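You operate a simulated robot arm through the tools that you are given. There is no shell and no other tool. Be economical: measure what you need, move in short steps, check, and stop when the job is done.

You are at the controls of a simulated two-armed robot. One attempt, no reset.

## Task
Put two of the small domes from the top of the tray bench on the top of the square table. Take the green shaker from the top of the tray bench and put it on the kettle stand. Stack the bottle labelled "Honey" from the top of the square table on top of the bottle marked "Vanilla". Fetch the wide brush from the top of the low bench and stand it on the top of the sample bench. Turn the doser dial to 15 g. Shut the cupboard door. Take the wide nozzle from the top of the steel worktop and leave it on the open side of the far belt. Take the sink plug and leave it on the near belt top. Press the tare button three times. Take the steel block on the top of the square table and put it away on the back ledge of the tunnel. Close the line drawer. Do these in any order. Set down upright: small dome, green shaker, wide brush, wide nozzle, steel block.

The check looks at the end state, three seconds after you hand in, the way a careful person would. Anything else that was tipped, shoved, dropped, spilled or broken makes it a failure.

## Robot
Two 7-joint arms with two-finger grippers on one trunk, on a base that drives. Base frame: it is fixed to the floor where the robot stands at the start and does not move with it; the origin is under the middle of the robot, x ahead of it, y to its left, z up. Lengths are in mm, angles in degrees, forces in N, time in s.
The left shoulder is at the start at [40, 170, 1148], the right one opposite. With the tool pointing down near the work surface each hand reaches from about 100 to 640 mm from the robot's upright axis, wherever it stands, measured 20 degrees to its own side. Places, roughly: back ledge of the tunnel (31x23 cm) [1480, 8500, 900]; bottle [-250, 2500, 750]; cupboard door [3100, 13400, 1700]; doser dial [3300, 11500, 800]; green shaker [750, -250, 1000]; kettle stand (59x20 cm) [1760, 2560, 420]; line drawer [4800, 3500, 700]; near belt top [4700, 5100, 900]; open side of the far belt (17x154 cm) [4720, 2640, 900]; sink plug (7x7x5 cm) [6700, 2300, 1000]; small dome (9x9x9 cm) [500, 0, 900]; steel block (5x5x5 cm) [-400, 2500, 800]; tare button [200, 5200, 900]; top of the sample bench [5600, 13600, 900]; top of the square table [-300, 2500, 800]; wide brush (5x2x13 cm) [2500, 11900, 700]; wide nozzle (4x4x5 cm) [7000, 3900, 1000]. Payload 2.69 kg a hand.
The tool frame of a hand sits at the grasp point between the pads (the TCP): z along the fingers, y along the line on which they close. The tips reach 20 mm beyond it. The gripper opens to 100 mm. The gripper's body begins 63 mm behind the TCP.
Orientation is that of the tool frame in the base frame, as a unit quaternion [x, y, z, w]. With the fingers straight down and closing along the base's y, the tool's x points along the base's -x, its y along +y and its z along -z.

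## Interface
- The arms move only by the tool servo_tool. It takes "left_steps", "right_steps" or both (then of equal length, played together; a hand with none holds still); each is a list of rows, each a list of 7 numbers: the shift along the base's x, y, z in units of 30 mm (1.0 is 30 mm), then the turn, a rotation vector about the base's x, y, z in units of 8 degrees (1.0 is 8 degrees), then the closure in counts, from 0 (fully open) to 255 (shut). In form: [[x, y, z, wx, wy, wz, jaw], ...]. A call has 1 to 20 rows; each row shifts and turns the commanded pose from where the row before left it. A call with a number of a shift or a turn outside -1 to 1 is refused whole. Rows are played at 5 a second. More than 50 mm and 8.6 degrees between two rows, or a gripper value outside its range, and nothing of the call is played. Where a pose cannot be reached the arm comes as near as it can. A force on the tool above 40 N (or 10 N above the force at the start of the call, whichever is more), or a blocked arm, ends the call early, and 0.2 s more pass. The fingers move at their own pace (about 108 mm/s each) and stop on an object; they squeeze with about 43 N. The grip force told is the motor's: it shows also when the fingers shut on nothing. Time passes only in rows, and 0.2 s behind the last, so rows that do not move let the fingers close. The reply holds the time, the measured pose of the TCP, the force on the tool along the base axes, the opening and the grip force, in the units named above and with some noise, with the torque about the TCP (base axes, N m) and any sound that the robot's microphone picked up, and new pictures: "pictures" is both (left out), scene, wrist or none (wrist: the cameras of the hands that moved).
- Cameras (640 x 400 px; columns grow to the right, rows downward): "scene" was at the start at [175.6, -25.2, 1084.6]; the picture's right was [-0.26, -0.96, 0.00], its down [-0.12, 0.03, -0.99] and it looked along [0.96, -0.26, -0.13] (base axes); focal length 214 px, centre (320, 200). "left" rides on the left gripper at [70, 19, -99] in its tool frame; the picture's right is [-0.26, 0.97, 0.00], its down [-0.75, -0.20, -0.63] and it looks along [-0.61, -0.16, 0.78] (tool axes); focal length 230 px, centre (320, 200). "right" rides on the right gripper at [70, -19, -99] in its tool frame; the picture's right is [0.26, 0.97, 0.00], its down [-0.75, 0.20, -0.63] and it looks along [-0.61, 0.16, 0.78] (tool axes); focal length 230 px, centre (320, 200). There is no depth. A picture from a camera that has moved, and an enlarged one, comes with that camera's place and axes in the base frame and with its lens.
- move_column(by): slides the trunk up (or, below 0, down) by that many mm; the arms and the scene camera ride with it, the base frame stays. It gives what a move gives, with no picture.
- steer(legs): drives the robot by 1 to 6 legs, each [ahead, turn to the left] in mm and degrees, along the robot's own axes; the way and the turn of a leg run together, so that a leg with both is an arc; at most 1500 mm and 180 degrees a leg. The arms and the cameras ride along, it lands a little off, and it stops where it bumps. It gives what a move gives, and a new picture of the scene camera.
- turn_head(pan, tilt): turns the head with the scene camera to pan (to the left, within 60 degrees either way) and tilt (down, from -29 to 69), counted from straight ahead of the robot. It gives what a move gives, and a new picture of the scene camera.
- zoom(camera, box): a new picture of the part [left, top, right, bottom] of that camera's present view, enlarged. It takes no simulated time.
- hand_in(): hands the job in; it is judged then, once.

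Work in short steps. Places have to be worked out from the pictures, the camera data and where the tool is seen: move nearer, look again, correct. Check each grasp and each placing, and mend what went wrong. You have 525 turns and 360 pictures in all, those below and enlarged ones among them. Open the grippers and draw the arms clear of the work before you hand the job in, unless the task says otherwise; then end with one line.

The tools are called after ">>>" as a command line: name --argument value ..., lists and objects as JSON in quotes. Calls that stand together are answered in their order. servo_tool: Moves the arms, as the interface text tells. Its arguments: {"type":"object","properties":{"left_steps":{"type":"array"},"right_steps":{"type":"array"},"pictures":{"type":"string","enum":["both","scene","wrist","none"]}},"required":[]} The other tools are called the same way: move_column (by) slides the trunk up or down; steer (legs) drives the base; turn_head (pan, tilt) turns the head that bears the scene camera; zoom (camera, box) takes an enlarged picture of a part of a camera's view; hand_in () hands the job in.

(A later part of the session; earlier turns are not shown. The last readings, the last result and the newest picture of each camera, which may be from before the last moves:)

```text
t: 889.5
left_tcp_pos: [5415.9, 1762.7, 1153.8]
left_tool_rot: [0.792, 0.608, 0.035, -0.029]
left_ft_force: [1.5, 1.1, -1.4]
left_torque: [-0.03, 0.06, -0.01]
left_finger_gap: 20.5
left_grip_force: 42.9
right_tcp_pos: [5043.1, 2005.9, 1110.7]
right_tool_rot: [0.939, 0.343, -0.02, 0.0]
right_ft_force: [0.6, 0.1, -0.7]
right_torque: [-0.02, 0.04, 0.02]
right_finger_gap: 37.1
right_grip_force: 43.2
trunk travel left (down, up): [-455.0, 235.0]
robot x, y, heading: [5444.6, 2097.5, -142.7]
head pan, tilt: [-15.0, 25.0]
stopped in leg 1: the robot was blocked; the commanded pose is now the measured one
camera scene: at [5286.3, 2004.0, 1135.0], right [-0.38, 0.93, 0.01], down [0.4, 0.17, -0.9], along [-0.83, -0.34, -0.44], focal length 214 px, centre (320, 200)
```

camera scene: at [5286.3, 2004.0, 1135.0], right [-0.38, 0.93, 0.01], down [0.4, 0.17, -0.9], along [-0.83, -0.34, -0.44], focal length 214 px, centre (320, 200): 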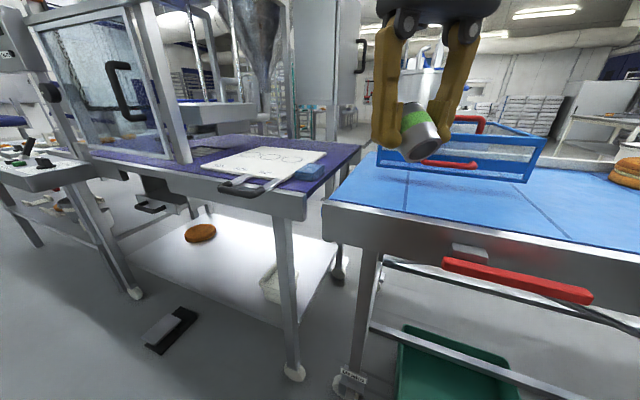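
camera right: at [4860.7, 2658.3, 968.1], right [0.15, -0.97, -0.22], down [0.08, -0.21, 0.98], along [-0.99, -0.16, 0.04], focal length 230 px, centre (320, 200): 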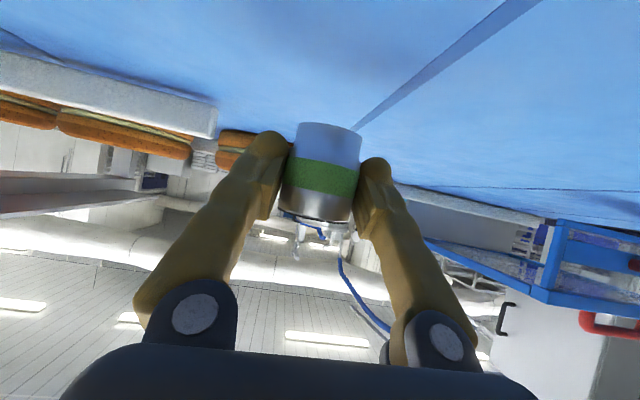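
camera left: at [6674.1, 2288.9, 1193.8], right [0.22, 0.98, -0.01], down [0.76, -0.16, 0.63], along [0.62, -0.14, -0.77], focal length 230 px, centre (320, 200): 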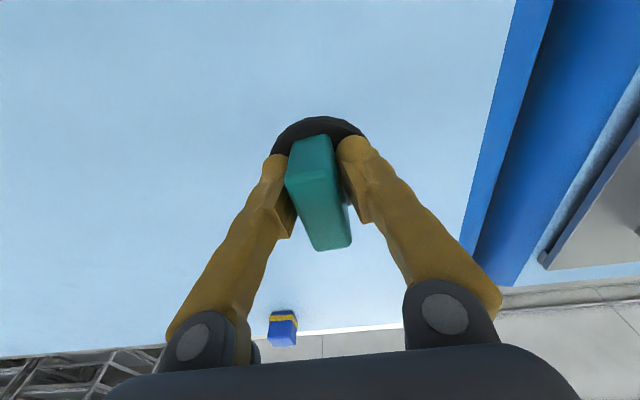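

Continue turning to ~180°.

>>> servo_tool --right_steps '[[0, 0, 0, 0, 0, 0, 255], [0, 0, 0, 0, 0, 0, 255], [0, 0, 0, 0, 0, 0, 255], [0, 0, 0, 0, 0, 0, 255], [0, 0, 0, 0, 0, 0, 255], [0, 0, 0, 0, 0, 0, 255]]' --pictures "none"

>>> steer --legs '[[0, -37]]'

```text
t: 890.9
left_tcp_pos: [5413.8, 1761.0, 1152.9]
left_tool_rot: [0.792, 0.609, 0.035, -0.027]
left_ft_force: [-0.8, 0.0, -0.6]
left_torque: [0.0, 0.02, -0.01]
left_finger_gap: 20.7
left_grip_force: 43.1
right_tcp_pos: [5042.6, 2005.7, 1109.5]
right_tool_rot: [0.94, 0.341, -0.02, 0.001]
right_ft_force: [-0.1, 0.8, -1.2]
right_torque: [0.0, -0.04, -0.02]
right_finger_gap: 37.2
right_grip_force: 43.0
trunk travel left (down, up): [-455.0, 235.0]
robot x, y, heading: [5443.5, 2093.0, -142.8]
head pan, tilt: [-15.0, 25.0]
```

```text
t: 891.8
left_tcp_pos: [5415.2, 1772.5, 1166.9]
left_tool_rot: [0.799, 0.598, 0.044, -0.036]
left_ft_force: [-0.2, 0.3, -1.0]
left_torque: [-0.05, 0.05, -0.01]
left_finger_gap: 20.5
left_grip_force: 42.9
right_tcp_pos: [5069.2, 2042.0, 1114.8]
right_tool_rot: [0.946, 0.322, -0.028, 0.003]
right_ft_force: [0.6, 1.0, -0.8]
right_torque: [0.0, 0.03, -0.01]
right_finger_gap: 37.1
right_grip_force: 43.1
trunk travel left (down, up): [-455.0, 235.0]
robot x, y, heading: [5443.1, 2087.2, -144.1]
head pan, tilt: [-15.0, 25.0]
stopped in leg 1: the robot was blocked; the commanded pose is now the measured one
camera scene: at [5284.7, 2002.9, 1135.0], right [-0.36, 0.93, 0.0], down [0.41, 0.16, -0.9], along [-0.84, -0.32, -0.44], focal length 214 px, centre (320, 200)
```

scene: 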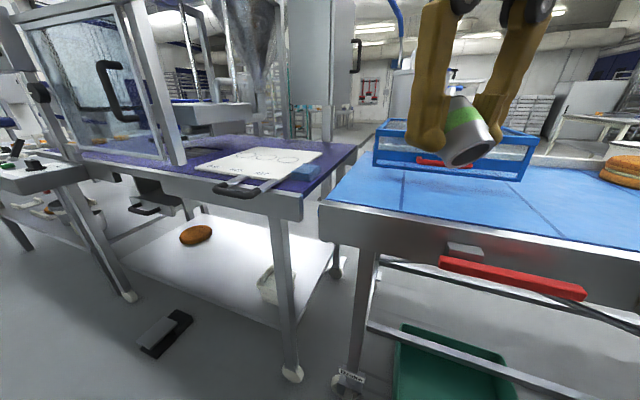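

The front-right base corner is at the crate. Back 110, then turn.

>>> steer --legs '[[-120, 0]]'

>>> servo_tool --right_steps '[[-0.3, -0.2, 0, 0, 0, 0, 255], [-0.3, -0.2, 0, 0, 0, 0, 255], [0, 0, 0, 0, 0, 0, 255], [0, 0, 0, 0, 0, 0, 255], [0, 0, 0, 0, 0, 0, 255], [0, 0, 0, 0, 0, 0, 255], [0, 0, 0, 0, 0, 0, 255]]' --left_steps '[[-0.3, -0.4, 0, 0, 0, 0, 255], [-0.3, -0.4, 0, 0, 0, 0, 255], [-0.3, -0.4, 0, 0, 0, 0, 255], [0, 0, 0, 0, 0, 0, 255], [0, 0, 0, 0, 0, 0, 255], [0, 0, 0, 0, 0, 0, 255], [0, 0, 0, 0, 0, 0, 255]]' --pictures "none"

>>> steer --legs '[[0, -35]]'

```text
t: 893.1
left_tcp_pos: [5509.6, 1841.5, 1165.0]
left_tool_rot: [0.8, 0.598, 0.045, -0.035]
left_ft_force: [-0.6, -0.9, 0.1]
left_torque: [0.01, -0.06, 0.01]
left_finger_gap: 20.7
left_grip_force: 43.0
right_tcp_pos: [5161.8, 2109.1, 1116.0]
right_tool_rot: [0.946, 0.322, -0.029, 0.002]
right_ft_force: [-0.6, 0.0, -2.4]
right_torque: [-0.01, 0.01, 0.02]
right_finger_gap: 37.2
right_grip_force: 42.9
trunk travel left (down, up): [-455.0, 235.0]
robot x, y, heading: [5540.8, 2157.5, -144.2]
head pan, tilt: [-15.0, 25.0]
camera scene: at [5379.7, 2071.7, 1134.2], right [-0.36, 0.93, 0.01], down [0.41, 0.16, -0.9], along [-0.84, -0.32, -0.44], focal length 214 px, centre (320, 200)
```

scene: 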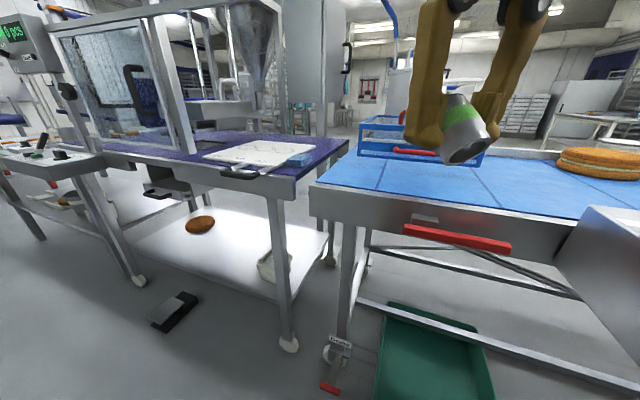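

```text
t: 894.7
left_tcp_pos: [5500.4, 1816.9, 1162.7]
left_tool_rot: [0.8, 0.597, 0.046, -0.035]
left_ft_force: [0.4, -0.1, -0.2]
left_torque: [-0.01, -0.02, -0.01]
left_finger_gap: 20.6
left_grip_force: 43.6
right_tcp_pos: [5158.2, 2109.7, 1121.1]
right_tool_rot: [0.946, 0.322, -0.037, 0.005]
right_ft_force: [0.0, 0.5, -0.5]
right_torque: [-0.03, 0.01, 0.02]
right_finger_gap: 37.4
right_grip_force: 42.9
trunk travel left (down, up): [-455.0, 235.0]
robot x, y, heading: [5543.8, 2160.8, -144.2]
head pan, tilt: [-15.0, 25.0]
```

```text
t: 896.8
left_tcp_pos: [5308.5, 1906.8, 1164.4]
left_tool_rot: [0.945, 0.323, 0.052, -0.02]
left_ft_force: [0.3, 0.1, -1.3]
left_torque: [-0.04, 0.02, 0.01]
left_finger_gap: 20.7
left_grip_force: 43.1
right_tcp_pos: [5200.8, 2341.7, 1120.5]
right_tool_rot: [0.999, 0.016, -0.036, -0.007]
right_ft_force: [-0.2, 0.4, -1.0]
right_torque: [-0.02, 0.02, 0.0]
right_finger_gap: 37.1
right_grip_force: 42.8
trunk travel left (down, up): [-455.0, 235.0]
robot x, y, heading: [5541.6, 2154.3, -179.5]
head pan, tilt: [-15.0, 25.0]
camera scene: at [5361.8, 2179.9, 1134.8], right [0.25, 0.97, 0.0], down [0.42, -0.11, -0.9], along [-0.87, 0.23, -0.44], focal length 214 px, centre (320, 200)
```

scene: 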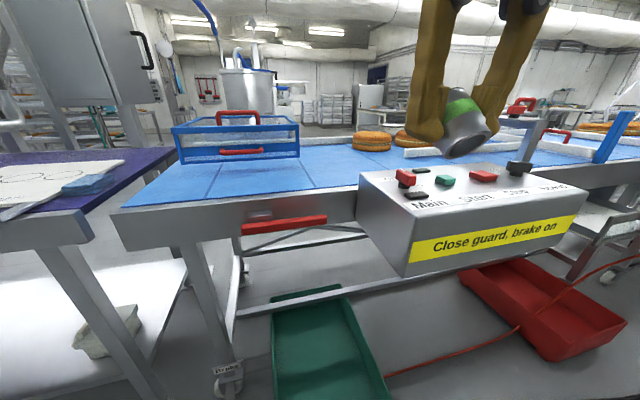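

Now heading 180°. Drive 100 forward, then tilt and extend the right hand toward (4755,2280).

>>> servo_tool --right_steps '[[0, 0, 0, 0, 0, 0, 255], [0, 0, 0, 0, 0, 0, 255], [0, 0, 0, 0, 0, 0, 255], [0, 0, 0, 0, 0, 0, 255], [0, 0, 0, 0, 0, 0, 255]]' --pictures "none"

>>> steer --legs '[[100, 0]]'

>>> servo_tool --left_steps '[[-0.3, -0.2, 0, 0, 0.3, 0, 255], [-0.4, -0.2, 0, 0, 0.3, 0, 255], [-0.4, 0, 0, 0, 0, 0, 255], [0, 0, 0, 0, 0, 0, 255], [0, 0, 0, 0, 0, 0, 255], [0, 0, 0, 0, 0, 0, 255], [0, 0, 0, 0, 0, 0, 255], [0, 0, 0, 0, 0, 0, 255], [0, 0, 0, 0, 0, 0, 255], [0, 0, 0, 0, 0, 0, 255], [0, 0, 0, 0, 0, 0, 255], [0, 0, 0, 0, 0, 0, 255], [0, 0, 0, 0, 0, 0, 255]]' --right_steps '[[-0.4, -0.3, 0.2, -0.09, 0.4, 0, 255], [-0.6, -0.4, 0.2, 0, 0.6, 0, 255], [-0.6, -0.4, 0.2, 0, 0.6, 0, 255], [-0.6, -0.4, 0.2, 0, 0.6, 0, 255], [-0.6, -0.4, 0.2, 0, 0.6, 0, 255], [-0.6, -0.2, 0.2, 0, 0.6, 0, 255], [-0.6, 0, 0.2, 0, 0.6, 0, 255], [-0.6, 0, 0.2, 0, 0.6, 0, 255], [-0.6, 0, 0.2, 0, 0.6, 0, 255], [-0.6, 0, 0, 0, 0.6, 0, 255], [-0.5, 0, 0, 0, 0.6, 0, 255], [0, 0, 0, 0, 0, 0, 255], [0, 0, 0, 0, 0, 0, 255]]' --pictures "none"

```text
t: 897.2
left_tcp_pos: [5339.2, 1907.0, 1165.0]
left_tool_rot: [0.939, 0.337, 0.07, -0.027]
left_ft_force: [-1.2, -1.7, -0.5]
left_torque: [0.02, 0.05, -0.02]
left_finger_gap: 20.7
left_grip_force: 43.3
right_tcp_pos: [5249.1, 2342.5, 1108.3]
right_tool_rot: [1.0, 0.018, -0.008, -0.007]
right_ft_force: [-0.4, -1.0, -0.8]
right_torque: [0.03, 0.0, -0.01]
right_finger_gap: 37.3
right_grip_force: 43.7
trunk travel left (down, up): [-455.0, 235.0]
robot x, y, heading: [5545.5, 2160.4, -179.8]
head pan, tilt: [-15.0, 25.0]
stopped in row 1 (right hand): the arm was blocked; the commanded pose is now the measured one
```

```text
t: 898.3
left_tcp_pos: [5261.1, 1907.4, 1168.8]
left_tool_rot: [0.945, 0.324, 0.046, -0.024]
left_ft_force: [-0.9, 0.3, -1.3]
left_torque: [-0.03, -0.01, -0.04]
left_finger_gap: 20.6
left_grip_force: 42.2
right_tcp_pos: [5158.9, 2341.6, 1123.3]
right_tool_rot: [0.999, 0.018, -0.038, -0.005]
right_ft_force: [-0.4, 1.0, -0.3]
right_torque: [-0.02, -0.06, 0.0]
right_finger_gap: 37.1
right_grip_force: 43.2
trunk travel left (down, up): [-455.0, 235.0]
robot x, y, heading: [5441.2, 2157.5, -179.5]
head pan, tilt: [-15.0, 25.0]
camera scene: at [5290.5, 2179.4, 1138.8], right [0.25, 0.97, 0.0], down [0.4, -0.11, -0.91], along [-0.88, 0.23, -0.42], focal length 214 px, centre (320, 200)
```

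scene: 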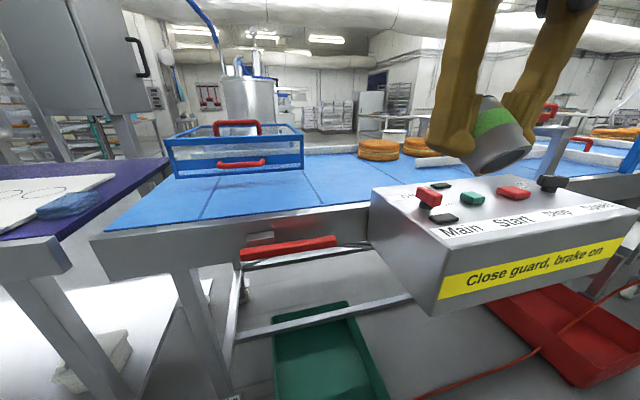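

```text
t: 901.1
left_tcp_pos: [5207.8, 1893.6, 1167.9]
left_tool_rot: [0.945, 0.324, 0.019, -0.033]
left_ft_force: [0.1, -0.2, -1.0]
left_torque: [-0.04, 0.04, 0.01]
left_finger_gap: 20.8
left_grip_force: 42.9
left hand out of reach, approached as far as the arm can: row 1
right_tcp_pos: [4956.7, 2278.4, 1174.6]
right_tool_rot: [0.886, 0.016, -0.463, -0.008]
right_ft_force: [0.0, -1.0, -1.6]
right_torque: [-0.03, -0.01, 0.0]
right_finger_gap: 37.2
right_grip_force: 42.4
trunk travel left (down, up): [-455.0, 235.0]
robot x, y, heading: [5445.5, 2159.2, -179.5]
head pan, tilt: [-15.0, 25.0]
```

Orientation good. Advance and descend to (4762,2280,~990).

>>> servo_tool --right_steps '[[-0.6, 0, -0.5, -0.23, -0.08, 0, 255], [-0.65, 0, -0.6, 0, 0, 0, 255], [-0.65, 0, -0.6, 0, 0, 0, 255], [-0.65, 0, -0.6, 0, 0, 0, 255], [-0.65, 0, -0.6, 0, 0, 0, 255], [-0.65, 0, -0.6, 0, 0, 0, 255], [-0.65, 0, -0.6, 0, 0, 0, 255], [-0.65, 0, -0.6, 0, 0, 0, 255], [-0.65, 0, -0.6, 0, 0, 0, 255], [-0.65, 0, -0.6, 0, 0, 0, 255], [0, 0, 0, 0, 0, 0, 255], [0, 0, 0, 0, 0, 0, 255]]' --pictures "both"

```text
t: 903.7
left_tcp_pos: [5207.8, 1893.6, 1167.0]
left_tool_rot: [0.946, 0.323, 0.018, -0.032]
left_ft_force: [0.4, 0.2, 0.9]
left_torque: [-0.02, 0.01, 0.01]
left_finger_gap: 20.5
left_grip_force: 42.5
right_tcp_pos: [4762.8, 2277.7, 998.3]
right_tool_rot: [0.889, 0.009, -0.458, 0.008]
right_ft_force: [0.1, 0.2, 0.0]
right_torque: [-0.01, -0.03, 0.0]
right_finger_gap: 37.1
right_grip_force: 43.0
trunk travel left (down, up): [-455.0, 235.0]
robot x, y, heading: [5440.6, 2156.6, -179.6]
head pan, tilt: [-15.0, 25.0]
camera scene: at [5261.7, 2178.9, 1134.7], right [0.25, 0.97, 0.0], down [0.42, -0.11, -0.9], along [-0.87, 0.23, -0.44], focal length 214 px, centre (320, 200)
camera right: at [4884.5, 2299.1, 999.7], right [0.17, -0.96, -0.2], down [0.08, -0.19, 0.98], along [-0.98, -0.19, 0.05], focal length 230 px, centre (320, 200)
```

scene: 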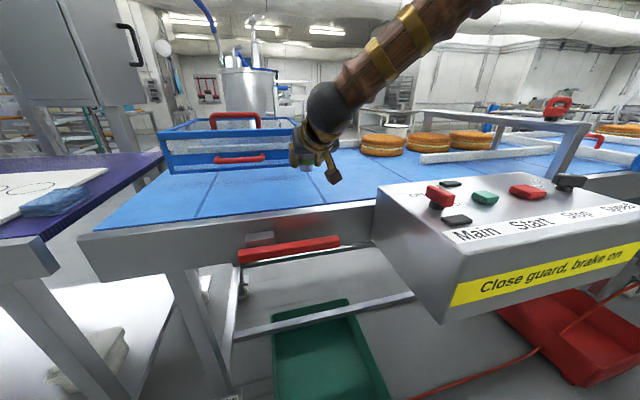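
right: 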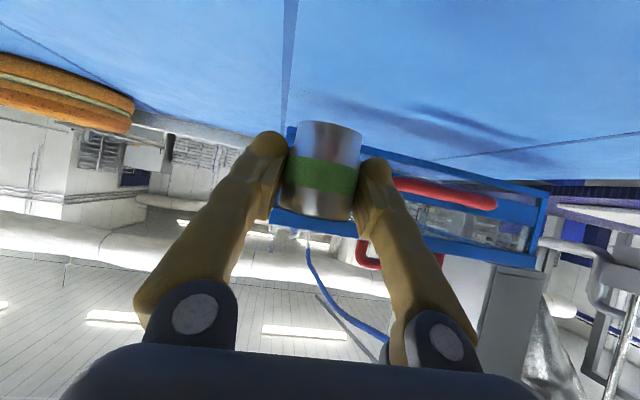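

Good. Lower slowly.

>>> servo_tool --right_steps '[[0, 0, -0.3, 0, 0, 0, 255], [0, 0, -0.3, 0, 0, 0, 255], [0, 0, -0.2, 0, 0, 0, 255], [0, 0, 0, 0, 0, 0, 255], [0, 0, 0, 0, 0, 0, 255]]' --pictures "none"

>>> servo_tool --right_steps '[[0, 0, -0.15, 0, 0, 0, 255], [0, 0, -0.15, 0, 0, 0, 255], [0, 0, -0.15, 0, 0, 0, 255], [0, 0, 0, 0, 0, 0, 255]]' --pictures "none"

```text
t: 904.9
left_tcp_pos: [5208.8, 1893.6, 1168.4]
left_tool_rot: [0.945, 0.324, 0.017, -0.032]
left_ft_force: [0.3, -0.2, -0.7]
left_torque: [0.0, 0.02, -0.03]
left_finger_gap: 20.4
left_grip_force: 42.4
right_tcp_pos: [4764.2, 2277.9, 974.2]
right_tool_rot: [0.888, 0.01, -0.459, 0.008]
right_ft_force: [-0.4, -0.8, -0.7]
right_torque: [-0.01, 0.02, -0.01]
right_finger_gap: 37.0
right_grip_force: 43.2
trunk travel left (down, up): [-455.0, 235.0]
robot x, y, heading: [5441.9, 2157.2, -179.4]
head pan, tilt: [-15.0, 25.0]
```

```text
t: 905.9
left_tcp_pos: [5208.3, 1893.1, 1168.0]
left_tool_rot: [0.945, 0.324, 0.018, -0.033]
left_ft_force: [-0.8, 0.2, -0.5]
left_torque: [-0.02, 0.01, 0.01]
left_finger_gap: 20.9
left_grip_force: 42.7
right_tcp_pos: [4764.8, 2277.6, 959.8]
right_tool_rot: [0.889, 0.01, -0.459, 0.008]
right_ft_force: [-0.6, -0.1, -0.1]
right_torque: [0.01, 0.01, -0.01]
right_finger_gap: 37.2
right_grip_force: 42.8
trunk travel left (down, up): [-455.0, 235.0]
robot x, y, heading: [5440.7, 2158.8, -179.6]
head pan, tilt: [-15.0, 25.0]
```

No contact yet at 960 (confirming it was the box before). Continue.

>>> servo_tool --right_steps '[[0, 0, -0.15, 0, 0, 0, 255], [0, 0, -0.15, 0, 0, 0, 255], [0, 0, -0.1, 0, 0, 0, 255], [0, 0, 0, 0, 0, 0, 255]]' --pictures "none"

>>> servo_tool --right_steps '[[0, 0, -0.1, 0, 0, 0, 255], [0, 0, -0.1, 0, 0, 0, 255], [0, 0, 0, 0, 0, 0, 255]]' --pictures "both"

```text
t: 906.9
left_tcp_pos: [5208.4, 1893.4, 1167.5]
left_tool_rot: [0.945, 0.324, 0.018, -0.033]
left_ft_force: [0.6, -0.6, -0.1]
left_torque: [-0.04, 0.02, 0.0]
left_finger_gap: 20.7
left_grip_force: 42.9
right_tcp_pos: [4763.7, 2277.4, 949.1]
right_tool_rot: [0.888, 0.009, -0.459, 0.008]
right_ft_force: [0.6, 0.3, -0.4]
right_torque: [-0.02, 0.01, 0.05]
right_finger_gap: 37.3
right_grip_force: 43.4
trunk travel left (down, up): [-455.0, 235.0]
robot x, y, heading: [5444.6, 2155.6, -179.6]
head pan, tilt: [-15.0, 25.0]
```

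```text
t: 907.7
left_tcp_pos: [5210.0, 1892.8, 1167.0]
left_tool_rot: [0.945, 0.323, 0.018, -0.033]
left_ft_force: [0.0, -0.8, -1.3]
left_torque: [-0.04, 0.03, -0.01]
left_finger_gap: 20.5
left_grip_force: 42.8
right_tcp_pos: [4765.9, 2277.4, 943.7]
right_tool_rot: [0.889, 0.009, -0.458, 0.007]
right_ft_force: [-0.2, 0.2, -1.8]
right_torque: [0.0, 0.01, 0.0]
right_finger_gap: 37.1
right_grip_force: 43.2
trunk travel left (down, up): [-455.0, 235.0]
robot x, y, heading: [5443.4, 2157.8, -179.9]
head pan, tilt: [-15.0, 25.0]
camera scene: at [5262.0, 2178.9, 1134.7], right [0.25, 0.97, 0.0], down [0.42, -0.11, -0.9], along [-0.87, 0.23, -0.44], focal length 214 px, centre (320, 200)
camera right: at [4886.6, 2299.3, 944.0], right [0.17, -0.96, -0.2], down [0.08, -0.19, 0.98], along [-0.98, -0.19, 0.05], focal length 230 px, centre (320, 200)
```

scene: 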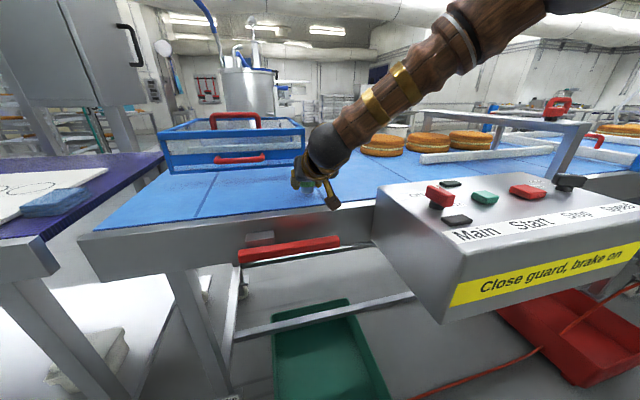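
right: 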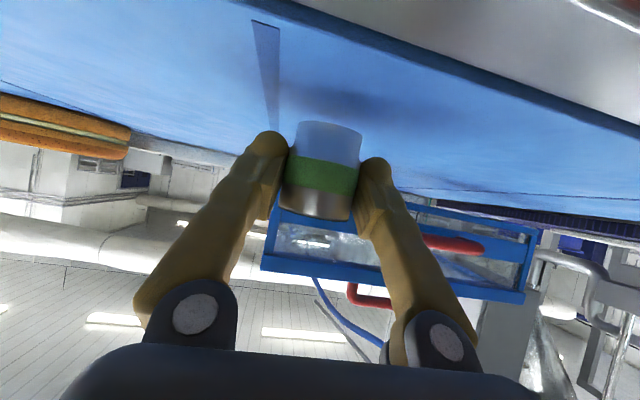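

Close to the belt. Continue in 2–3 mm steps.

>>> servo_tool --right_steps '[[0, 0, -0.1, 0, 0, 0, 255], [0, 0, -0.1, 0, 0, 0, 255], [0, 0, 0, 0, 0, 0, 255]]' --pictures "none"

>>> servo_tool --right_steps '[[0, 0, -0.1, 0, 0, 0, 255], [0, 0, -0.1, 0, 0, 0, 255], [0, 0, 0, 0, 0, 0, 255]]' --pictures "none"

```text
t: 908.5
left_tcp_pos: [5209.2, 1893.4, 1168.8]
left_tool_rot: [0.946, 0.323, 0.018, -0.034]
left_ft_force: [0.6, -0.3, -0.2]
left_torque: [0.03, 0.01, -0.01]
left_finger_gap: 20.6
left_grip_force: 42.9
right_tcp_pos: [4764.7, 2278.2, 937.3]
right_tool_rot: [0.889, 0.009, -0.458, 0.008]
right_ft_force: [0.0, 0.3, -1.4]
right_torque: [-0.03, 0.01, 0.01]
right_finger_gap: 37.3
right_grip_force: 43.7
trunk travel left (down, up): [-455.0, 235.0]
robot x, y, heading: [5442.4, 2156.9, -179.4]
head pan, tilt: [-15.0, 25.0]
```

```text
t: 909.3
left_tcp_pos: [5208.0, 1893.8, 1168.7]
left_tool_rot: [0.946, 0.323, 0.018, -0.033]
left_ft_force: [-0.2, -0.1, -0.9]
left_torque: [0.0, 0.01, 0.02]
left_finger_gap: 20.5
left_grip_force: 42.7
right_tcp_pos: [4764.5, 2278.1, 931.1]
right_tool_rot: [0.888, 0.01, -0.459, 0.009]
right_ft_force: [-1.4, 1.2, 5.7]
right_torque: [0.04, 0.15, -0.01]
right_finger_gap: 37.3
right_grip_force: 43.1
trunk travel left (down, up): [-455.0, 235.0]
robot x, y, heading: [5441.9, 2156.8, -179.7]
head pan, tilt: [-15.0, 25.0]
```

Gentle contact (6 N) at 931. Open and retract along the tool axis.

>>> servo_tool --right_steps '[[0, 0, 0, 0, 0, 0, 255], [0, 0, 0, 0, 0, 0, 150], [0, 0, 0, 0, 0, 0, 100], [0, 0, 0, 0, 0, 0, 60], [0, 0, 0, 0, 0, 0, 60], [0.25, 0, 0.18, 0, 0, 0, 60], [0.4, 0, 0.3, 0, 0, 0, 60], [0.5, 0, 0.4, 0, 0, 0, 60], [0.5, 0, 0.4, 0, 0, 0, 60], [0.5, 0, 0.5, 0, 0, 0, 60], [0.5, 0, 0.5, 0, 0, 0, 60], [0, 0, 0, 0, 0, 0, 60]]' --pictures "both"

```text
t: 911.9
left_tcp_pos: [5207.8, 1893.2, 1168.1]
left_tool_rot: [0.946, 0.323, 0.018, -0.033]
left_ft_force: [0.5, 0.0, -0.9]
left_torque: [0.0, -0.01, -0.01]
left_finger_gap: 20.4
left_grip_force: 43.1
right_tcp_pos: [4844.1, 2278.6, 999.0]
right_tool_rot: [0.889, 0.009, -0.458, 0.007]
right_ft_force: [-0.5, 0.6, 0.1]
right_torque: [0.01, 0.03, 0.01]
right_finger_gap: 76.3
right_grip_force: 0.1
trunk travel left (down, up): [-455.0, 235.0]
robot x, y, heading: [5445.6, 2159.3, -179.5]
head pan, tilt: [-15.0, 25.0]
camera scene: at [5261.8, 2178.9, 1134.7], right [0.25, 0.97, 0.0], down [0.42, -0.11, -0.9], along [-0.87, 0.23, -0.44], focal length 214 px, centre (320, 200)
camera right: at [4965.9, 2300.2, 1000.6], right [0.17, -0.96, -0.21], down [0.08, -0.19, 0.98], along [-0.98, -0.18, 0.04], focal length 230 px, centre (320, 200)
```

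scene: 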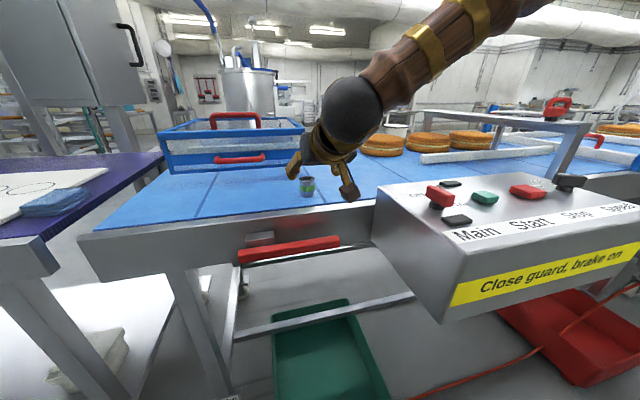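
right: 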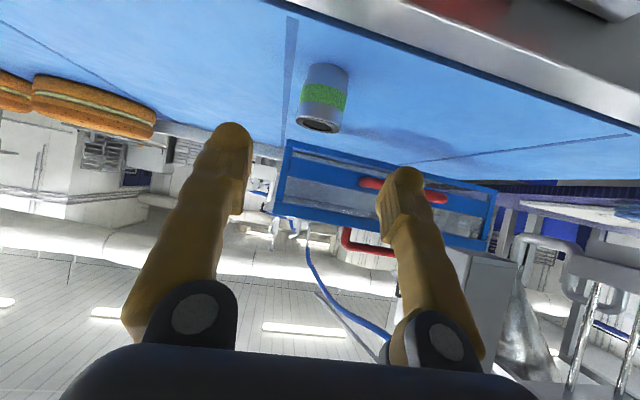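

Nozzle stands upright on the belt's open side. Untilt the right hand, back out, and drive north to the drawer (~y 3500).

>>> servo_tool --right_steps '[[0.5, 0, 0.6, 0, -0.5, 0, 0], [0.6, 0, 0.6, 0, -0.7, 0, 0], [0.6, 0, 0.6, 0, -0.7, 0, 0], [0.6, 0, 0.4, 0, -0.7, 0, 0], [0.6, 0, 0, 0, -0.7, 0, 0], [0.6, 0, 0, 0, -0.7, 0, 0], [0.6, 0, 0, 0, -0.7, 0, 0], [0.6, 0, 0, 0, -0.7, 0, 0], [0, 0, 0, 0, -0.7, 0, 0], [0, 0, 0, 0, -0.6, 0, 0], [0, 0, 0, 0, 0, 0, 0], [0, 0, 0, 0, 0, 0, 0], [0, 0, 0, 0, 0, 0, 0], [0, 0, 0, 0, 0, 0, 0]]' --pictures "none"

>>> steer --legs '[[-270, 0]]'

>>> servo_tool --right_steps '[[0, 0, 0, 0, 0, 0, 0], [0, 0, 0, 0, 0, 0, 0], [0, 0, 0, 0, 0, 0, 0], [0, 0, 0, 0, 0, 0, 0], [0, 0, 0, 0, 0, 0, 0], [0, 0, 0, 0, 0, 0, 0]]' --pictures "none"

>>> steer --legs '[[0, -88]]'

```text
t: 914.9
left_tcp_pos: [5208.8, 1893.5, 1168.4]
left_tool_rot: [0.946, 0.323, 0.018, -0.034]
left_ft_force: [-0.1, 0.4, -0.4]
left_torque: [0.01, 0.01, 0.0]
left_finger_gap: 20.5
left_grip_force: 43.5
right_tcp_pos: [4986.1, 2278.5, 1064.8]
right_tool_rot: [1.0, 0.005, -0.007, 0.011]
right_ft_force: [0.1, 0.7, -0.1]
right_torque: [0.01, -0.01, -0.03]
right_finger_gap: 100.1
right_grip_force: 0.1
trunk travel left (down, up): [-455.0, 235.0]
robot x, y, heading: [5442.3, 2156.7, -179.6]
head pan, tilt: [-15.0, 25.0]
```

```text
t: 916.8
left_tcp_pos: [5478.8, 1896.9, 1169.2]
left_tool_rot: [0.946, 0.322, 0.018, -0.032]
left_ft_force: [0.3, -0.3, -0.7]
left_torque: [-0.03, 0.06, 0.02]
left_finger_gap: 20.6
left_grip_force: 42.4
right_tcp_pos: [5255.1, 2281.4, 1064.3]
right_tool_rot: [1.0, 0.003, -0.008, 0.011]
right_ft_force: [-0.5, 0.1, -0.7]
right_torque: [0.0, 0.05, 0.02]
right_finger_gap: 100.2
right_grip_force: 0.1
trunk travel left (down, up): [-455.0, 235.0]
robot x, y, heading: [5712.1, 2156.5, -179.7]
head pan, tilt: [-15.0, 25.0]
camera scene: at [5532.9, 2181.3, 1134.9], right [0.25, 0.97, 0.0], down [0.42, -0.11, -0.9], along [-0.87, 0.23, -0.44], focal length 214 px, centre (320, 200)
```

scene: 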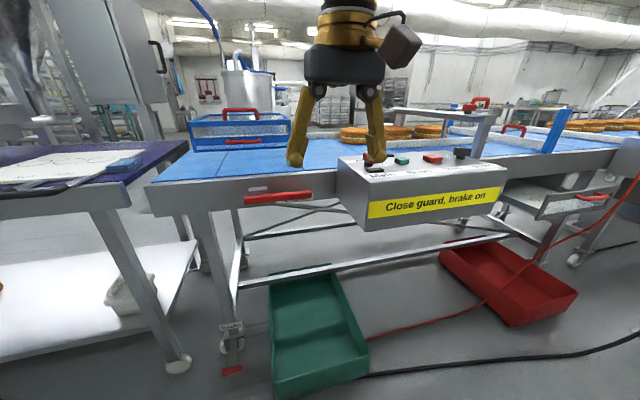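

```text
t: 918.2
left_tcp_pos: [5494.9, 1895.4, 1164.7]
left_tool_rot: [0.944, 0.328, 0.037, -0.03]
left_ft_force: [-0.7, 0.0, -0.9]
left_torque: [0.01, 0.01, 0.0]
left_finger_gap: 20.6
left_grip_force: 42.9
right_tcp_pos: [5273.2, 2280.8, 1071.5]
right_tool_rot: [1.0, 0.005, -0.015, 0.011]
right_ft_force: [-0.5, -0.9, 0.1]
right_torque: [-0.01, -0.02, 0.02]
right_finger_gap: 100.1
right_grip_force: 0.1
trunk travel left (down, up): [-455.0, 235.0]
robot x, y, heading: [5711.4, 2162.6, -179.9]
head pan, tilt: [-15.0, 25.0]
```

```text
t: 919.1
left_tcp_pos: [5507.2, 1901.3, 1176.7]
left_tool_rot: [0.935, 0.348, 0.052, -0.052]
left_ft_force: [0.7, -0.4, -0.3]
left_torque: [0.02, 0.05, 0.02]
left_finger_gap: 20.5
left_grip_force: 43.0
right_tcp_pos: [5311.8, 2290.9, 1085.0]
right_tool_rot: [0.999, -0.007, -0.029, 0.012]
right_ft_force: [1.3, -0.9, 0.6]
right_torque: [0.02, 0.06, 0.02]
right_finger_gap: 99.9
right_grip_force: 0.1
trunk travel left (down, up): [-455.0, 235.0]
robot x, y, heading: [5713.4, 2155.7, 179.2]
head pan, tilt: [-15.0, 25.0]
stopped in leg 1: the robot was blocked; the commanded pose is now the measured one
camera scene: at [5534.4, 2185.1, 1135.1], right [0.27, 0.96, 0.0], down [0.42, -0.12, -0.9], along [-0.87, 0.25, -0.44], focal length 214 px, centre (320, 200)
```

scene: 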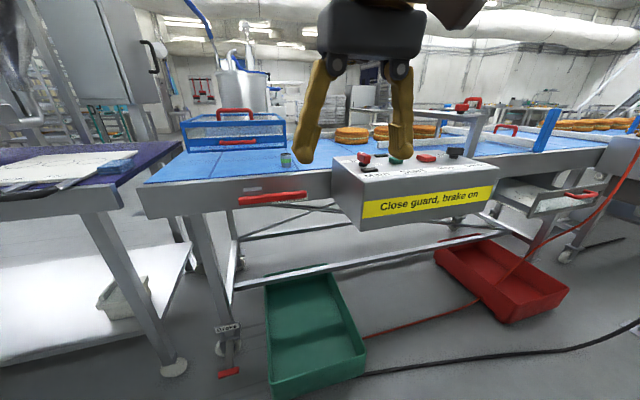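

The left hand is too close to the body. Extend it and retry the turn.

>>> servo_tool --left_steps '[[-0.6, 0, 0, 0, 0.2, 0, 255], [-0.7, 0, 0, 0, 0.3, 0, 255], [-0.7, 0, 0, 0, 0.3, 0, 255], [-0.7, 0.2, 0, 0, 0, -0.5, 255], [-0.7, 0.2, 0, 0, 0, -0.5, 255], [-0.7, 0, 0, 0, 0, -0.5, 255], [-0.5, 0, 0, 0, 0, 0, 255], [0, 0, 0, 0, 0, 0, 255], [0, 0, 0, 0, 0, 0, 255], [0, 0, 0, 0, 0, 0, 255], [0, 0, 0, 0, 0, 0, 255]]' --right_steps '[[-0.4, 0.2, 0, 0, 0, 0, 0], [-0.5, 0.2, 0, 0, 0.2, 0, 0], [-0.5, 0.2, 0, 0, 0, 0, 0], [-0.5, 0, 0, 0, 0, 0, 0], [0, 0, 0, 0, 0, 0, 0], [0, 0, 0, 0, 0, 0, 0], [0, 0, 0, 0, 0, 0, 0], [0, 0, 0, 0, 0, 0, 0], [0, 0, 0, 0, 0, 0, 0], [0, 0, 0, 0, 0, 0, 0], [0, 0, 0, 0, 0, 0, 0]]' --pictures "none"

>>> steer --legs '[[0, -88]]'

```text
t: 921.5
left_tcp_pos: [5372.6, 1912.7, 1178.4]
left_tool_rot: [0.972, 0.226, -0.02, -0.067]
left_ft_force: [0.0, -0.4, -1.4]
left_torque: [0.0, 0.01, 0.02]
left_finger_gap: 20.8
left_grip_force: 43.1
left hand out of reach, approached as far as the arm can: row 1
right_tcp_pos: [5251.8, 2306.4, 1082.9]
right_tool_rot: [0.999, -0.008, -0.041, 0.012]
right_ft_force: [0.3, -0.5, 0.9]
right_torque: [-0.02, 0.02, 0.02]
right_finger_gap: 99.8
right_grip_force: 0.1
trunk travel left (down, up): [-455.0, 235.0]
robot x, y, heading: [5710.2, 2160.6, 179.2]
head pan, tilt: [-15.0, 25.0]
```

```text
t: 925.7
left_tcp_pos: [5453.0, 2486.8, 1178.1]
left_tool_rot: [0.859, -0.508, 0.032, -0.061]
left_ft_force: [0.2, 0.1, -0.9]
left_torque: [0.01, -0.01, 0.01]
left_finger_gap: 20.5
left_grip_force: 43.1
right_tcp_pos: [5840.0, 2626.4, 1082.8]
right_tool_rot: [0.716, -0.697, -0.038, -0.02]
right_ft_force: [-1.6, 0.1, 0.1]
right_torque: [0.0, -0.02, -0.02]
right_finger_gap: 100.0
right_grip_force: 0.0
trunk travel left (down, up): [-455.0, 235.0]
robot x, y, heading: [5702.8, 2152.7, 91.9]
head pan, tilt: [-15.0, 25.0]
camera scene: at [5720.4, 2337.6, 1134.7], right [0.97, -0.23, 0.0], down [-0.1, -0.43, -0.9], along [0.21, 0.87, -0.44], focal length 214 px, centre (320, 200)
```

scene: 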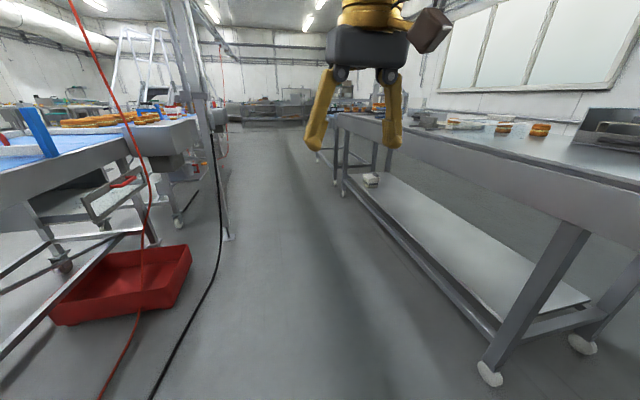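

The turn worked. Drive north 1290 and turn west to face the open drawer (front ≈(4960,3590,700)).

>>> servo_tool --right_steps '[[0, 0, 0, 0, 0, 0, 0], [0, 0, 0, 0, 0, 0, 0], [0, 0, 0, 0, 0, 0, 0], [0, 0, 0, 0, 0, 0, 0], [0, 0, 0, 0, 0, 0, 0], [0, 0, 0, 0, 0, 0, 0]]' --pictures "none"

>>> steer --legs '[[1290, 0]]'

>>> servo_tool --left_steps '[[0, 0.3, 0, 0, 0, 0, 255], [0, 0.3, 0, 0, 0, 0, 255], [0, 0, 0, 0, 0, 0, 255], [0, 0, 0, 0, 0, 0, 255], [0, 0, 0, 0, 0, 0, 255], [0, 0, 0, 0, 0, 0, 255]]' --pictures "none"

>>> steer --legs '[[0, 88]]'

```text
t: 927.1
left_tcp_pos: [5452.7, 2468.7, 1176.8]
left_tool_rot: [0.859, -0.508, 0.033, -0.059]
left_ft_force: [0.5, 0.9, -1.4]
left_torque: [0.02, 0.0, -0.01]
left_finger_gap: 20.5
left_grip_force: 42.6
right_tcp_pos: [5840.6, 2611.0, 1089.9]
right_tool_rot: [0.716, -0.696, -0.044, -0.026]
right_ft_force: [0.0, -0.1, 0.2]
right_torque: [0.0, 0.0, 0.03]
right_finger_gap: 100.1
right_grip_force: 0.1
trunk travel left (down, up): [-455.0, 235.0]
robot x, y, heading: [5701.3, 2159.1, 91.6]
head pan, tilt: [-15.0, 25.0]
```

```text
t: 933.6
left_tcp_pos: [5404.7, 3755.0, 1175.9]
left_tool_rot: [0.861, -0.503, 0.034, -0.059]
left_ft_force: [-0.3, 0.3, -0.5]
left_torque: [0.01, -0.05, 0.0]
left_finger_gap: 20.4
left_grip_force: 43.1
right_tcp_pos: [5793.5, 3898.8, 1090.6]
right_tool_rot: [0.719, -0.693, -0.044, -0.025]
right_ft_force: [-0.3, 0.3, -0.4]
right_torque: [-0.03, 0.0, 0.02]
right_finger_gap: 100.1
right_grip_force: 0.0
trunk travel left (down, up): [-455.0, 235.0]
robot x, y, heading: [5660.2, 3442.3, 92.3]
head pan, tilt: [-15.0, 25.0]
camera scene: at [5674.7, 3626.6, 1134.7], right [0.98, -0.22, 0.0], down [-0.09, -0.43, -0.9], along [0.2, 0.88, -0.44], focal length 214 px, centre (320, 200)
```

scene: 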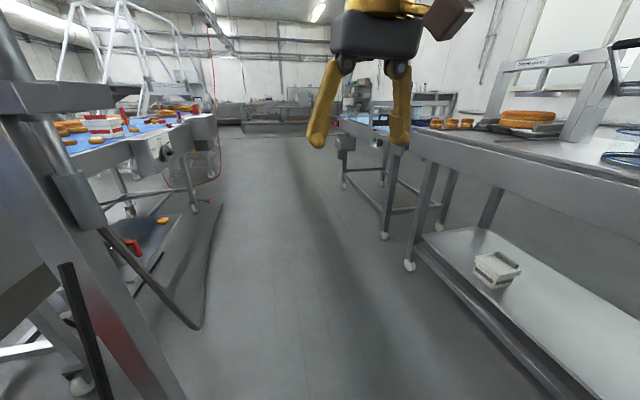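

```text
t: 935.0
left_tcp_pos: [5406.7, 3754.0, 1172.9]
left_tool_rot: [0.861, -0.504, 0.035, -0.054]
left_ft_force: [0.9, 0.7, -1.4]
left_torque: [-0.03, 0.01, 0.0]
left_finger_gap: 20.7
left_grip_force: 43.2
right_tcp_pos: [5795.1, 3883.4, 1097.0]
right_tool_rot: [0.719, -0.693, -0.05, -0.03]
right_ft_force: [0.8, -1.0, 0.2]
right_torque: [0.0, -0.01, 0.01]
right_finger_gap: 100.0
right_grip_force: 0.1
trunk travel left (down, up): [-455.0, 235.0]
robot x, y, heading: [5663.2, 3449.6, 92.3]
head pan, tilt: [-15.0, 25.0]
```

```text
t: 939.2
left_tcp_pos: [5342.4, 3210.2, 1172.4]
left_tool_rot: [0.971, 0.229, -0.011, -0.063]
left_ft_force: [-1.1, -0.4, -1.2]
left_torque: [0.0, -0.05, -0.02]
left_finger_gap: 20.6
left_grip_force: 43.1
right_tcp_pos: [5231.5, 3602.4, 1097.2]
right_tool_rot: [0.998, -0.004, -0.058, 0.012]
right_ft_force: [-0.1, -0.2, 0.2]
right_torque: [0.01, 0.03, 0.0]
right_finger_gap: 100.0
right_grip_force: 0.0
trunk travel left (down, up): [-455.0, 235.0]
robot x, y, heading: [5658.0, 3457.1, 179.4]
head pan, tilt: [-15.0, 25.0]
camera scene: at [5479.4, 3479.9, 1134.8], right [0.27, 0.96, 0.0], down [0.42, -0.11, -0.9], along [-0.87, 0.24, -0.44], focal length 214 px, centre (320, 200)
```

scene: 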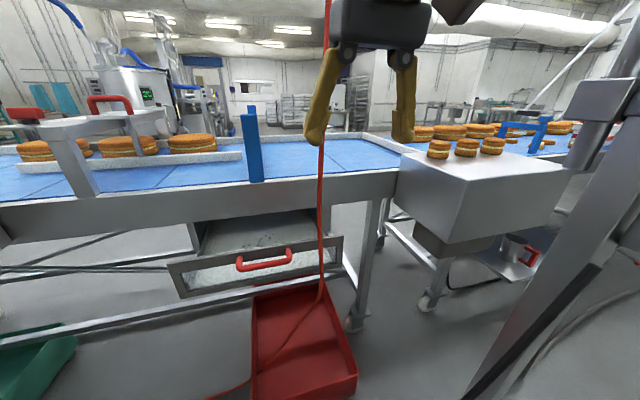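

Drawer front at x≈5030, z≈660–800, handle y≈3457; a red cable hangs at y≈3620. I'll push the panel at y≈3525, z≈730 with a forward-pointing fist. Drive 70 forward and lower the trunk.

>>> servo_tool --right_steps '[[0, -0.4, 0, 0, 0.2, 0, 255], [0, -0.4, 0, 0, 0.2, 0, 255], [0, -0.4, 0, 0, 0, 0, 255], [0, -0.4, 0, 0, 0, 0, 255], [0, 0, 0, 0, 0, 0, 255], [0, 0, 0, 0, 0, 0, 255], [0, 0, 0, 0, 0, 0, 255]]' --pictures "none"

>>> steer --legs '[[70, 0]]'

>>> move_column --by -340

```text
t: 940.8
left_tcp_pos: [5364.5, 3210.0, 1158.6]
left_tool_rot: [0.971, 0.23, 0.016, -0.057]
left_ft_force: [0.1, 0.0, -1.1]
left_torque: [-0.04, 0.04, -0.03]
left_finger_gap: 20.7
left_grip_force: 42.5
right_tcp_pos: [5249.8, 3554.6, 1104.0]
right_tool_rot: [0.996, -0.006, -0.093, 0.012]
right_ft_force: [-0.3, -0.5, -0.9]
right_torque: [-0.01, -0.01, -0.01]
right_finger_gap: 0.3
right_grip_force: 29.8
trunk travel left (down, up): [-455.0, 235.0]
robot x, y, heading: [5659.2, 3456.4, 179.4]
head pan, tilt: [-15.0, 25.0]
```

```text
t: 941.9
left_tcp_pos: [5300.9, 3211.5, 1172.7]
left_tool_rot: [0.971, 0.23, -0.007, -0.063]
left_ft_force: [-0.4, 0.1, -1.0]
left_torque: [0.04, -0.02, 0.01]
left_finger_gap: 20.9
left_grip_force: 42.8
right_tcp_pos: [5188.4, 3554.5, 1107.3]
right_tool_rot: [0.995, -0.005, -0.097, 0.012]
right_ft_force: [0.0, -0.9, 0.6]
right_torque: [-0.04, -0.05, 0.01]
right_finger_gap: 0.0
right_grip_force: 29.5
trunk travel left (down, up): [-455.0, 235.0]
robot x, y, heading: [5588.8, 3457.4, 179.5]
head pan, tilt: [-15.0, 25.0]
camera scene: at [5428.3, 3480.2, 1137.7], right [0.27, 0.96, 0.0], down [0.41, -0.11, -0.91], along [-0.87, 0.24, -0.42], focal length 214 px, centre (320, 200)
```

scene: 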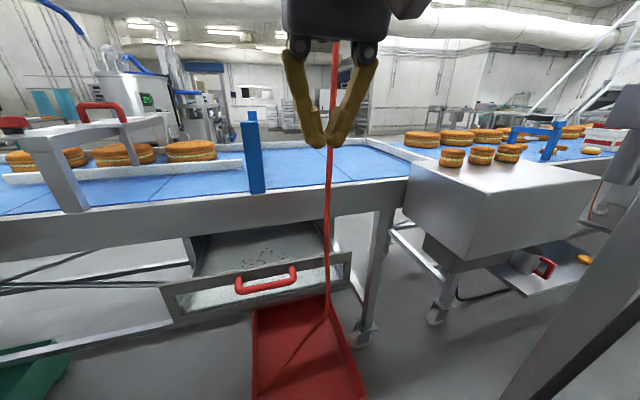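

```text
t: 945.2
left_tcp_pos: [5303.4, 3209.8, 817.0]
left_tool_rot: [0.971, 0.231, 0.02, -0.056]
left_ft_force: [0.4, 0.6, -1.2]
left_torque: [-0.03, 0.0, 0.01]
left_finger_gap: 20.6
left_grip_force: 42.8
right_tcp_pos: [5186.3, 3553.0, 766.8]
right_tool_rot: [0.995, -0.004, -0.096, 0.012]
right_ft_force: [-0.1, -0.2, 0.6]
right_torque: [0.0, -0.04, 0.0]
right_finger_gap: 0.1
right_grip_force: 29.0
trunk travel left (down, up): [-115.0, 575.0]
robot x, y, heading: [5592.5, 3453.1, 179.5]
head pan, tilt: [-15.0, 25.0]
```

Cable hangs at about (5034,3609). Tilt the right fist forward while advancing to x≈5090, y≈3530, z≈735.

>>> servo_tool --right_steps '[[-0.3, -0.2, 0, 0, 0.6, 0, 255], [-0.3, -0.2, 0, 0, 0.7, 0, 255], [-0.3, -0.2, 0, 0, 0.7, 0, 255], [-0.3, -0.2, -0.1, 0, 0.7, 0, 255], [-0.3, 0, -0.1, 0, 0.7, 0, 255], [-0.3, 0, -0.1, 0, 0.7, 0, 255], [-0.3, 0, -0.1, 0, 0.7, 0, 255], [-0.3, 0, -0.1, 0, 0.7, 0, 255], [-0.3, 0, -0.1, 0, 0.7, 0, 255], [-0.3, 0, -0.1, 0, 0.7, 0, 255], [-0.2, 0, -0.1, 0, 0.7, 0, 255], [0, 0, -0.1, 0, 0.7, 0, 255], [0, 0, 0, 0, 0.7, 0, 255], [0, 0, 0, 0, 0, 0, 255], [0, 0, 0, 0, 0, 0, 255]]' --pictures "scene"

```text
t: 948.6
left_tcp_pos: [5322.4, 3211.3, 807.1]
left_tool_rot: [0.971, 0.232, 0.04, -0.051]
left_ft_force: [0.3, -0.7, -0.5]
left_torque: [0.0, 0.06, 0.05]
left_finger_gap: 20.7
left_grip_force: 42.4
right_tcp_pos: [5088.8, 3558.1, 764.0]
right_tool_rot: [0.739, -0.052, -0.672, 0.012]
right_ft_force: [-0.2, -0.4, 0.1]
right_torque: [0.01, 0.01, -0.01]
right_finger_gap: 0.0
right_grip_force: 29.3
right hand out of reach, approached as far as the arm can: row 5, 6
trunk travel left (down, up): [-115.0, 575.0]
robot x, y, heading: [5589.0, 3455.7, 179.4]
head pan, tilt: [-15.0, 25.0]
stopped in row 15 (right hand): the arm was blocked; the commanded pose is now the measured one
camera scene: at [5415.1, 3479.9, 795.0], right [0.27, 0.96, 0.0], down [0.42, -0.11, -0.9], along [-0.87, 0.24, -0.44], focal length 214 px, centre (320, 200)
```

scene: 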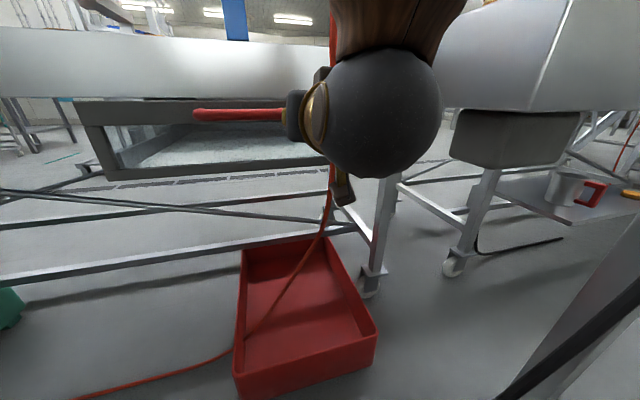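

Hand is horizontal, but y=3558 is near the cable. Shift 30 mm south first, lower slightly.

>>> servo_tool --right_steps '[[0, -0.3, -0.2, 0, 0, 0, 255], [0, -0.3, -0.2, 0, 0, 0, 255], [0, -0.4, -0.2, 0, 0, 0, 255], [0, 0, 0, 0, 0, 0, 255], [0, 0, 0, 0, 0, 0, 255]]' --pictures "wrist"

```text
t: 949.8
left_tcp_pos: [5319.5, 3210.4, 808.7]
left_tool_rot: [0.97, 0.233, 0.04, -0.052]
left_ft_force: [-0.4, -0.1, -0.9]
left_torque: [-0.01, 0.04, 0.02]
left_finger_gap: 20.5
left_grip_force: 43.3
right_tcp_pos: [5079.7, 3542.0, 753.5]
right_tool_rot: [0.735, -0.078, -0.674, 0.012]
right_ft_force: [-0.2, -0.6, 0.2]
right_torque: [-0.01, -0.02, 0.01]
right_finger_gap: 0.2
right_grip_force: 29.2
trunk travel left (down, up): [-115.0, 575.0]
robot x, y, heading: [5586.6, 3452.5, 179.6]
head pan, tilt: [-15.0, 25.0]
camera right: at [5186.7, 3543.2, 692.2], right [-0.07, -0.99, -0.14], down [0.55, -0.15, 0.82], along [-0.83, -0.02, 0.55], focal length 230 px, centre (320, 200)
```

right: 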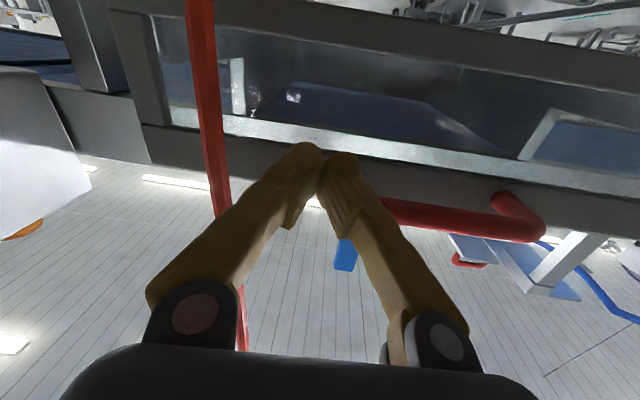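

Cable is to the right of the hand. Shift 14 mm more to the left, raise 12 mm onto the drawer's top bar, then push forward gently.

>>> servo_tool --right_steps '[[0, -0.25, 0.2, 0, 0, 0, 255], [0, -0.25, 0.2, 0, 0, 0, 255], [-0.3, 0, 0, 0, 0, 0, 255], [-0.3, 0, 0, 0, 0, 0, 255], [-0.3, 0, 0, 0, 0, 0, 255], [-0.3, 0, 0, 0, 0, 0, 255], [0, 0, 0, 0, 0, 0, 255]]' --pictures "scene"

```text
t: 951.4
left_tcp_pos: [5320.1, 3210.8, 807.7]
left_tool_rot: [0.97, 0.233, 0.039, -0.051]
left_ft_force: [1.3, 0.2, 0.4]
left_torque: [0.01, 0.0, 0.01]
left_finger_gap: 20.5
left_grip_force: 43.1
right_tcp_pos: [5044.9, 3522.8, 767.3]
right_tool_rot: [0.734, -0.069, -0.676, 0.016]
right_ft_force: [-0.7, 0.4, 0.0]
right_torque: [0.03, -0.01, 0.01]
right_finger_gap: 0.1
right_grip_force: 29.6
trunk travel left (down, up): [-115.0, 575.0]
robot x, y, heading: [5589.3, 3458.5, 179.3]
head pan, tilt: [-15.0, 25.0]
camera scene: at [5414.3, 3480.3, 794.8], right [0.27, 0.96, 0.0], down [0.42, -0.11, -0.9], along [-0.87, 0.24, -0.44], focal length 214 px, centre (320, 200)
```

scene: 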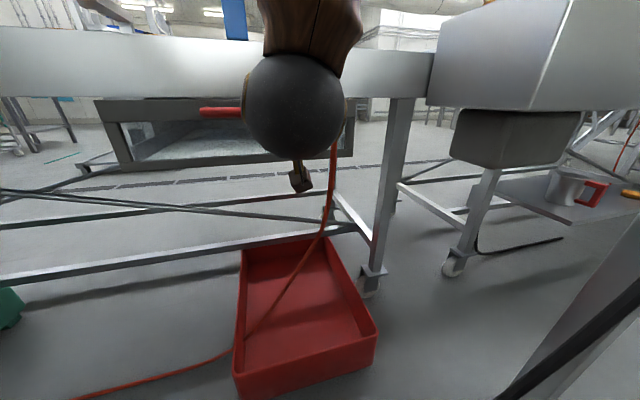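

The drawer is sliding in. Continue pushing.

>>> servo_tool --right_steps '[[-0.4, 0, 0, 0, 0, 0, 255], [-0.4, 0, 0, 0, 0, 0, 255], [-0.4, 0, 0, 0, 0, 0, 255], [-0.4, 0, 0, 0, 0, 0, 255], [-0.4, 0, 0, 0, 0, 0, 255], [0, 0, 0, 0, 0, 0, 255]]' --pictures "scene"

```text
t: 952.8
left_tcp_pos: [5320.7, 3212.0, 806.9]
left_tool_rot: [0.97, 0.232, 0.04, -0.051]
left_ft_force: [0.8, 0.4, -1.3]
left_torque: [-0.01, -0.01, -0.04]
left_finger_gap: 20.7
left_grip_force: 43.1
right_tcp_pos: [4990.2, 3515.2, 756.7]
right_tool_rot: [0.739, -0.052, -0.672, 0.012]
right_ft_force: [0.1, -0.1, -0.6]
right_torque: [0.01, -0.02, 0.01]
right_finger_gap: 0.0
right_grip_force: 29.6
trunk travel left (down, up): [-115.0, 575.0]
robot x, y, heading: [5588.4, 3458.6, 179.6]
head pan, tilt: [-15.0, 25.0]
camera scene: at [5414.3, 3480.3, 794.8], right [0.27, 0.96, 0.0], down [0.42, -0.11, -0.9], along [-0.87, 0.24, -0.44], focal length 214 px, centre (320, 200)
```

scene: 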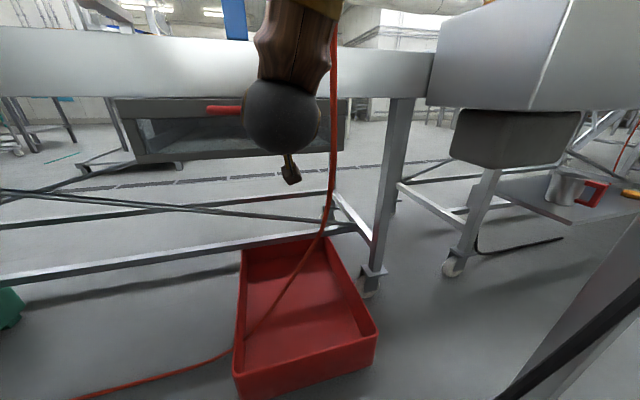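

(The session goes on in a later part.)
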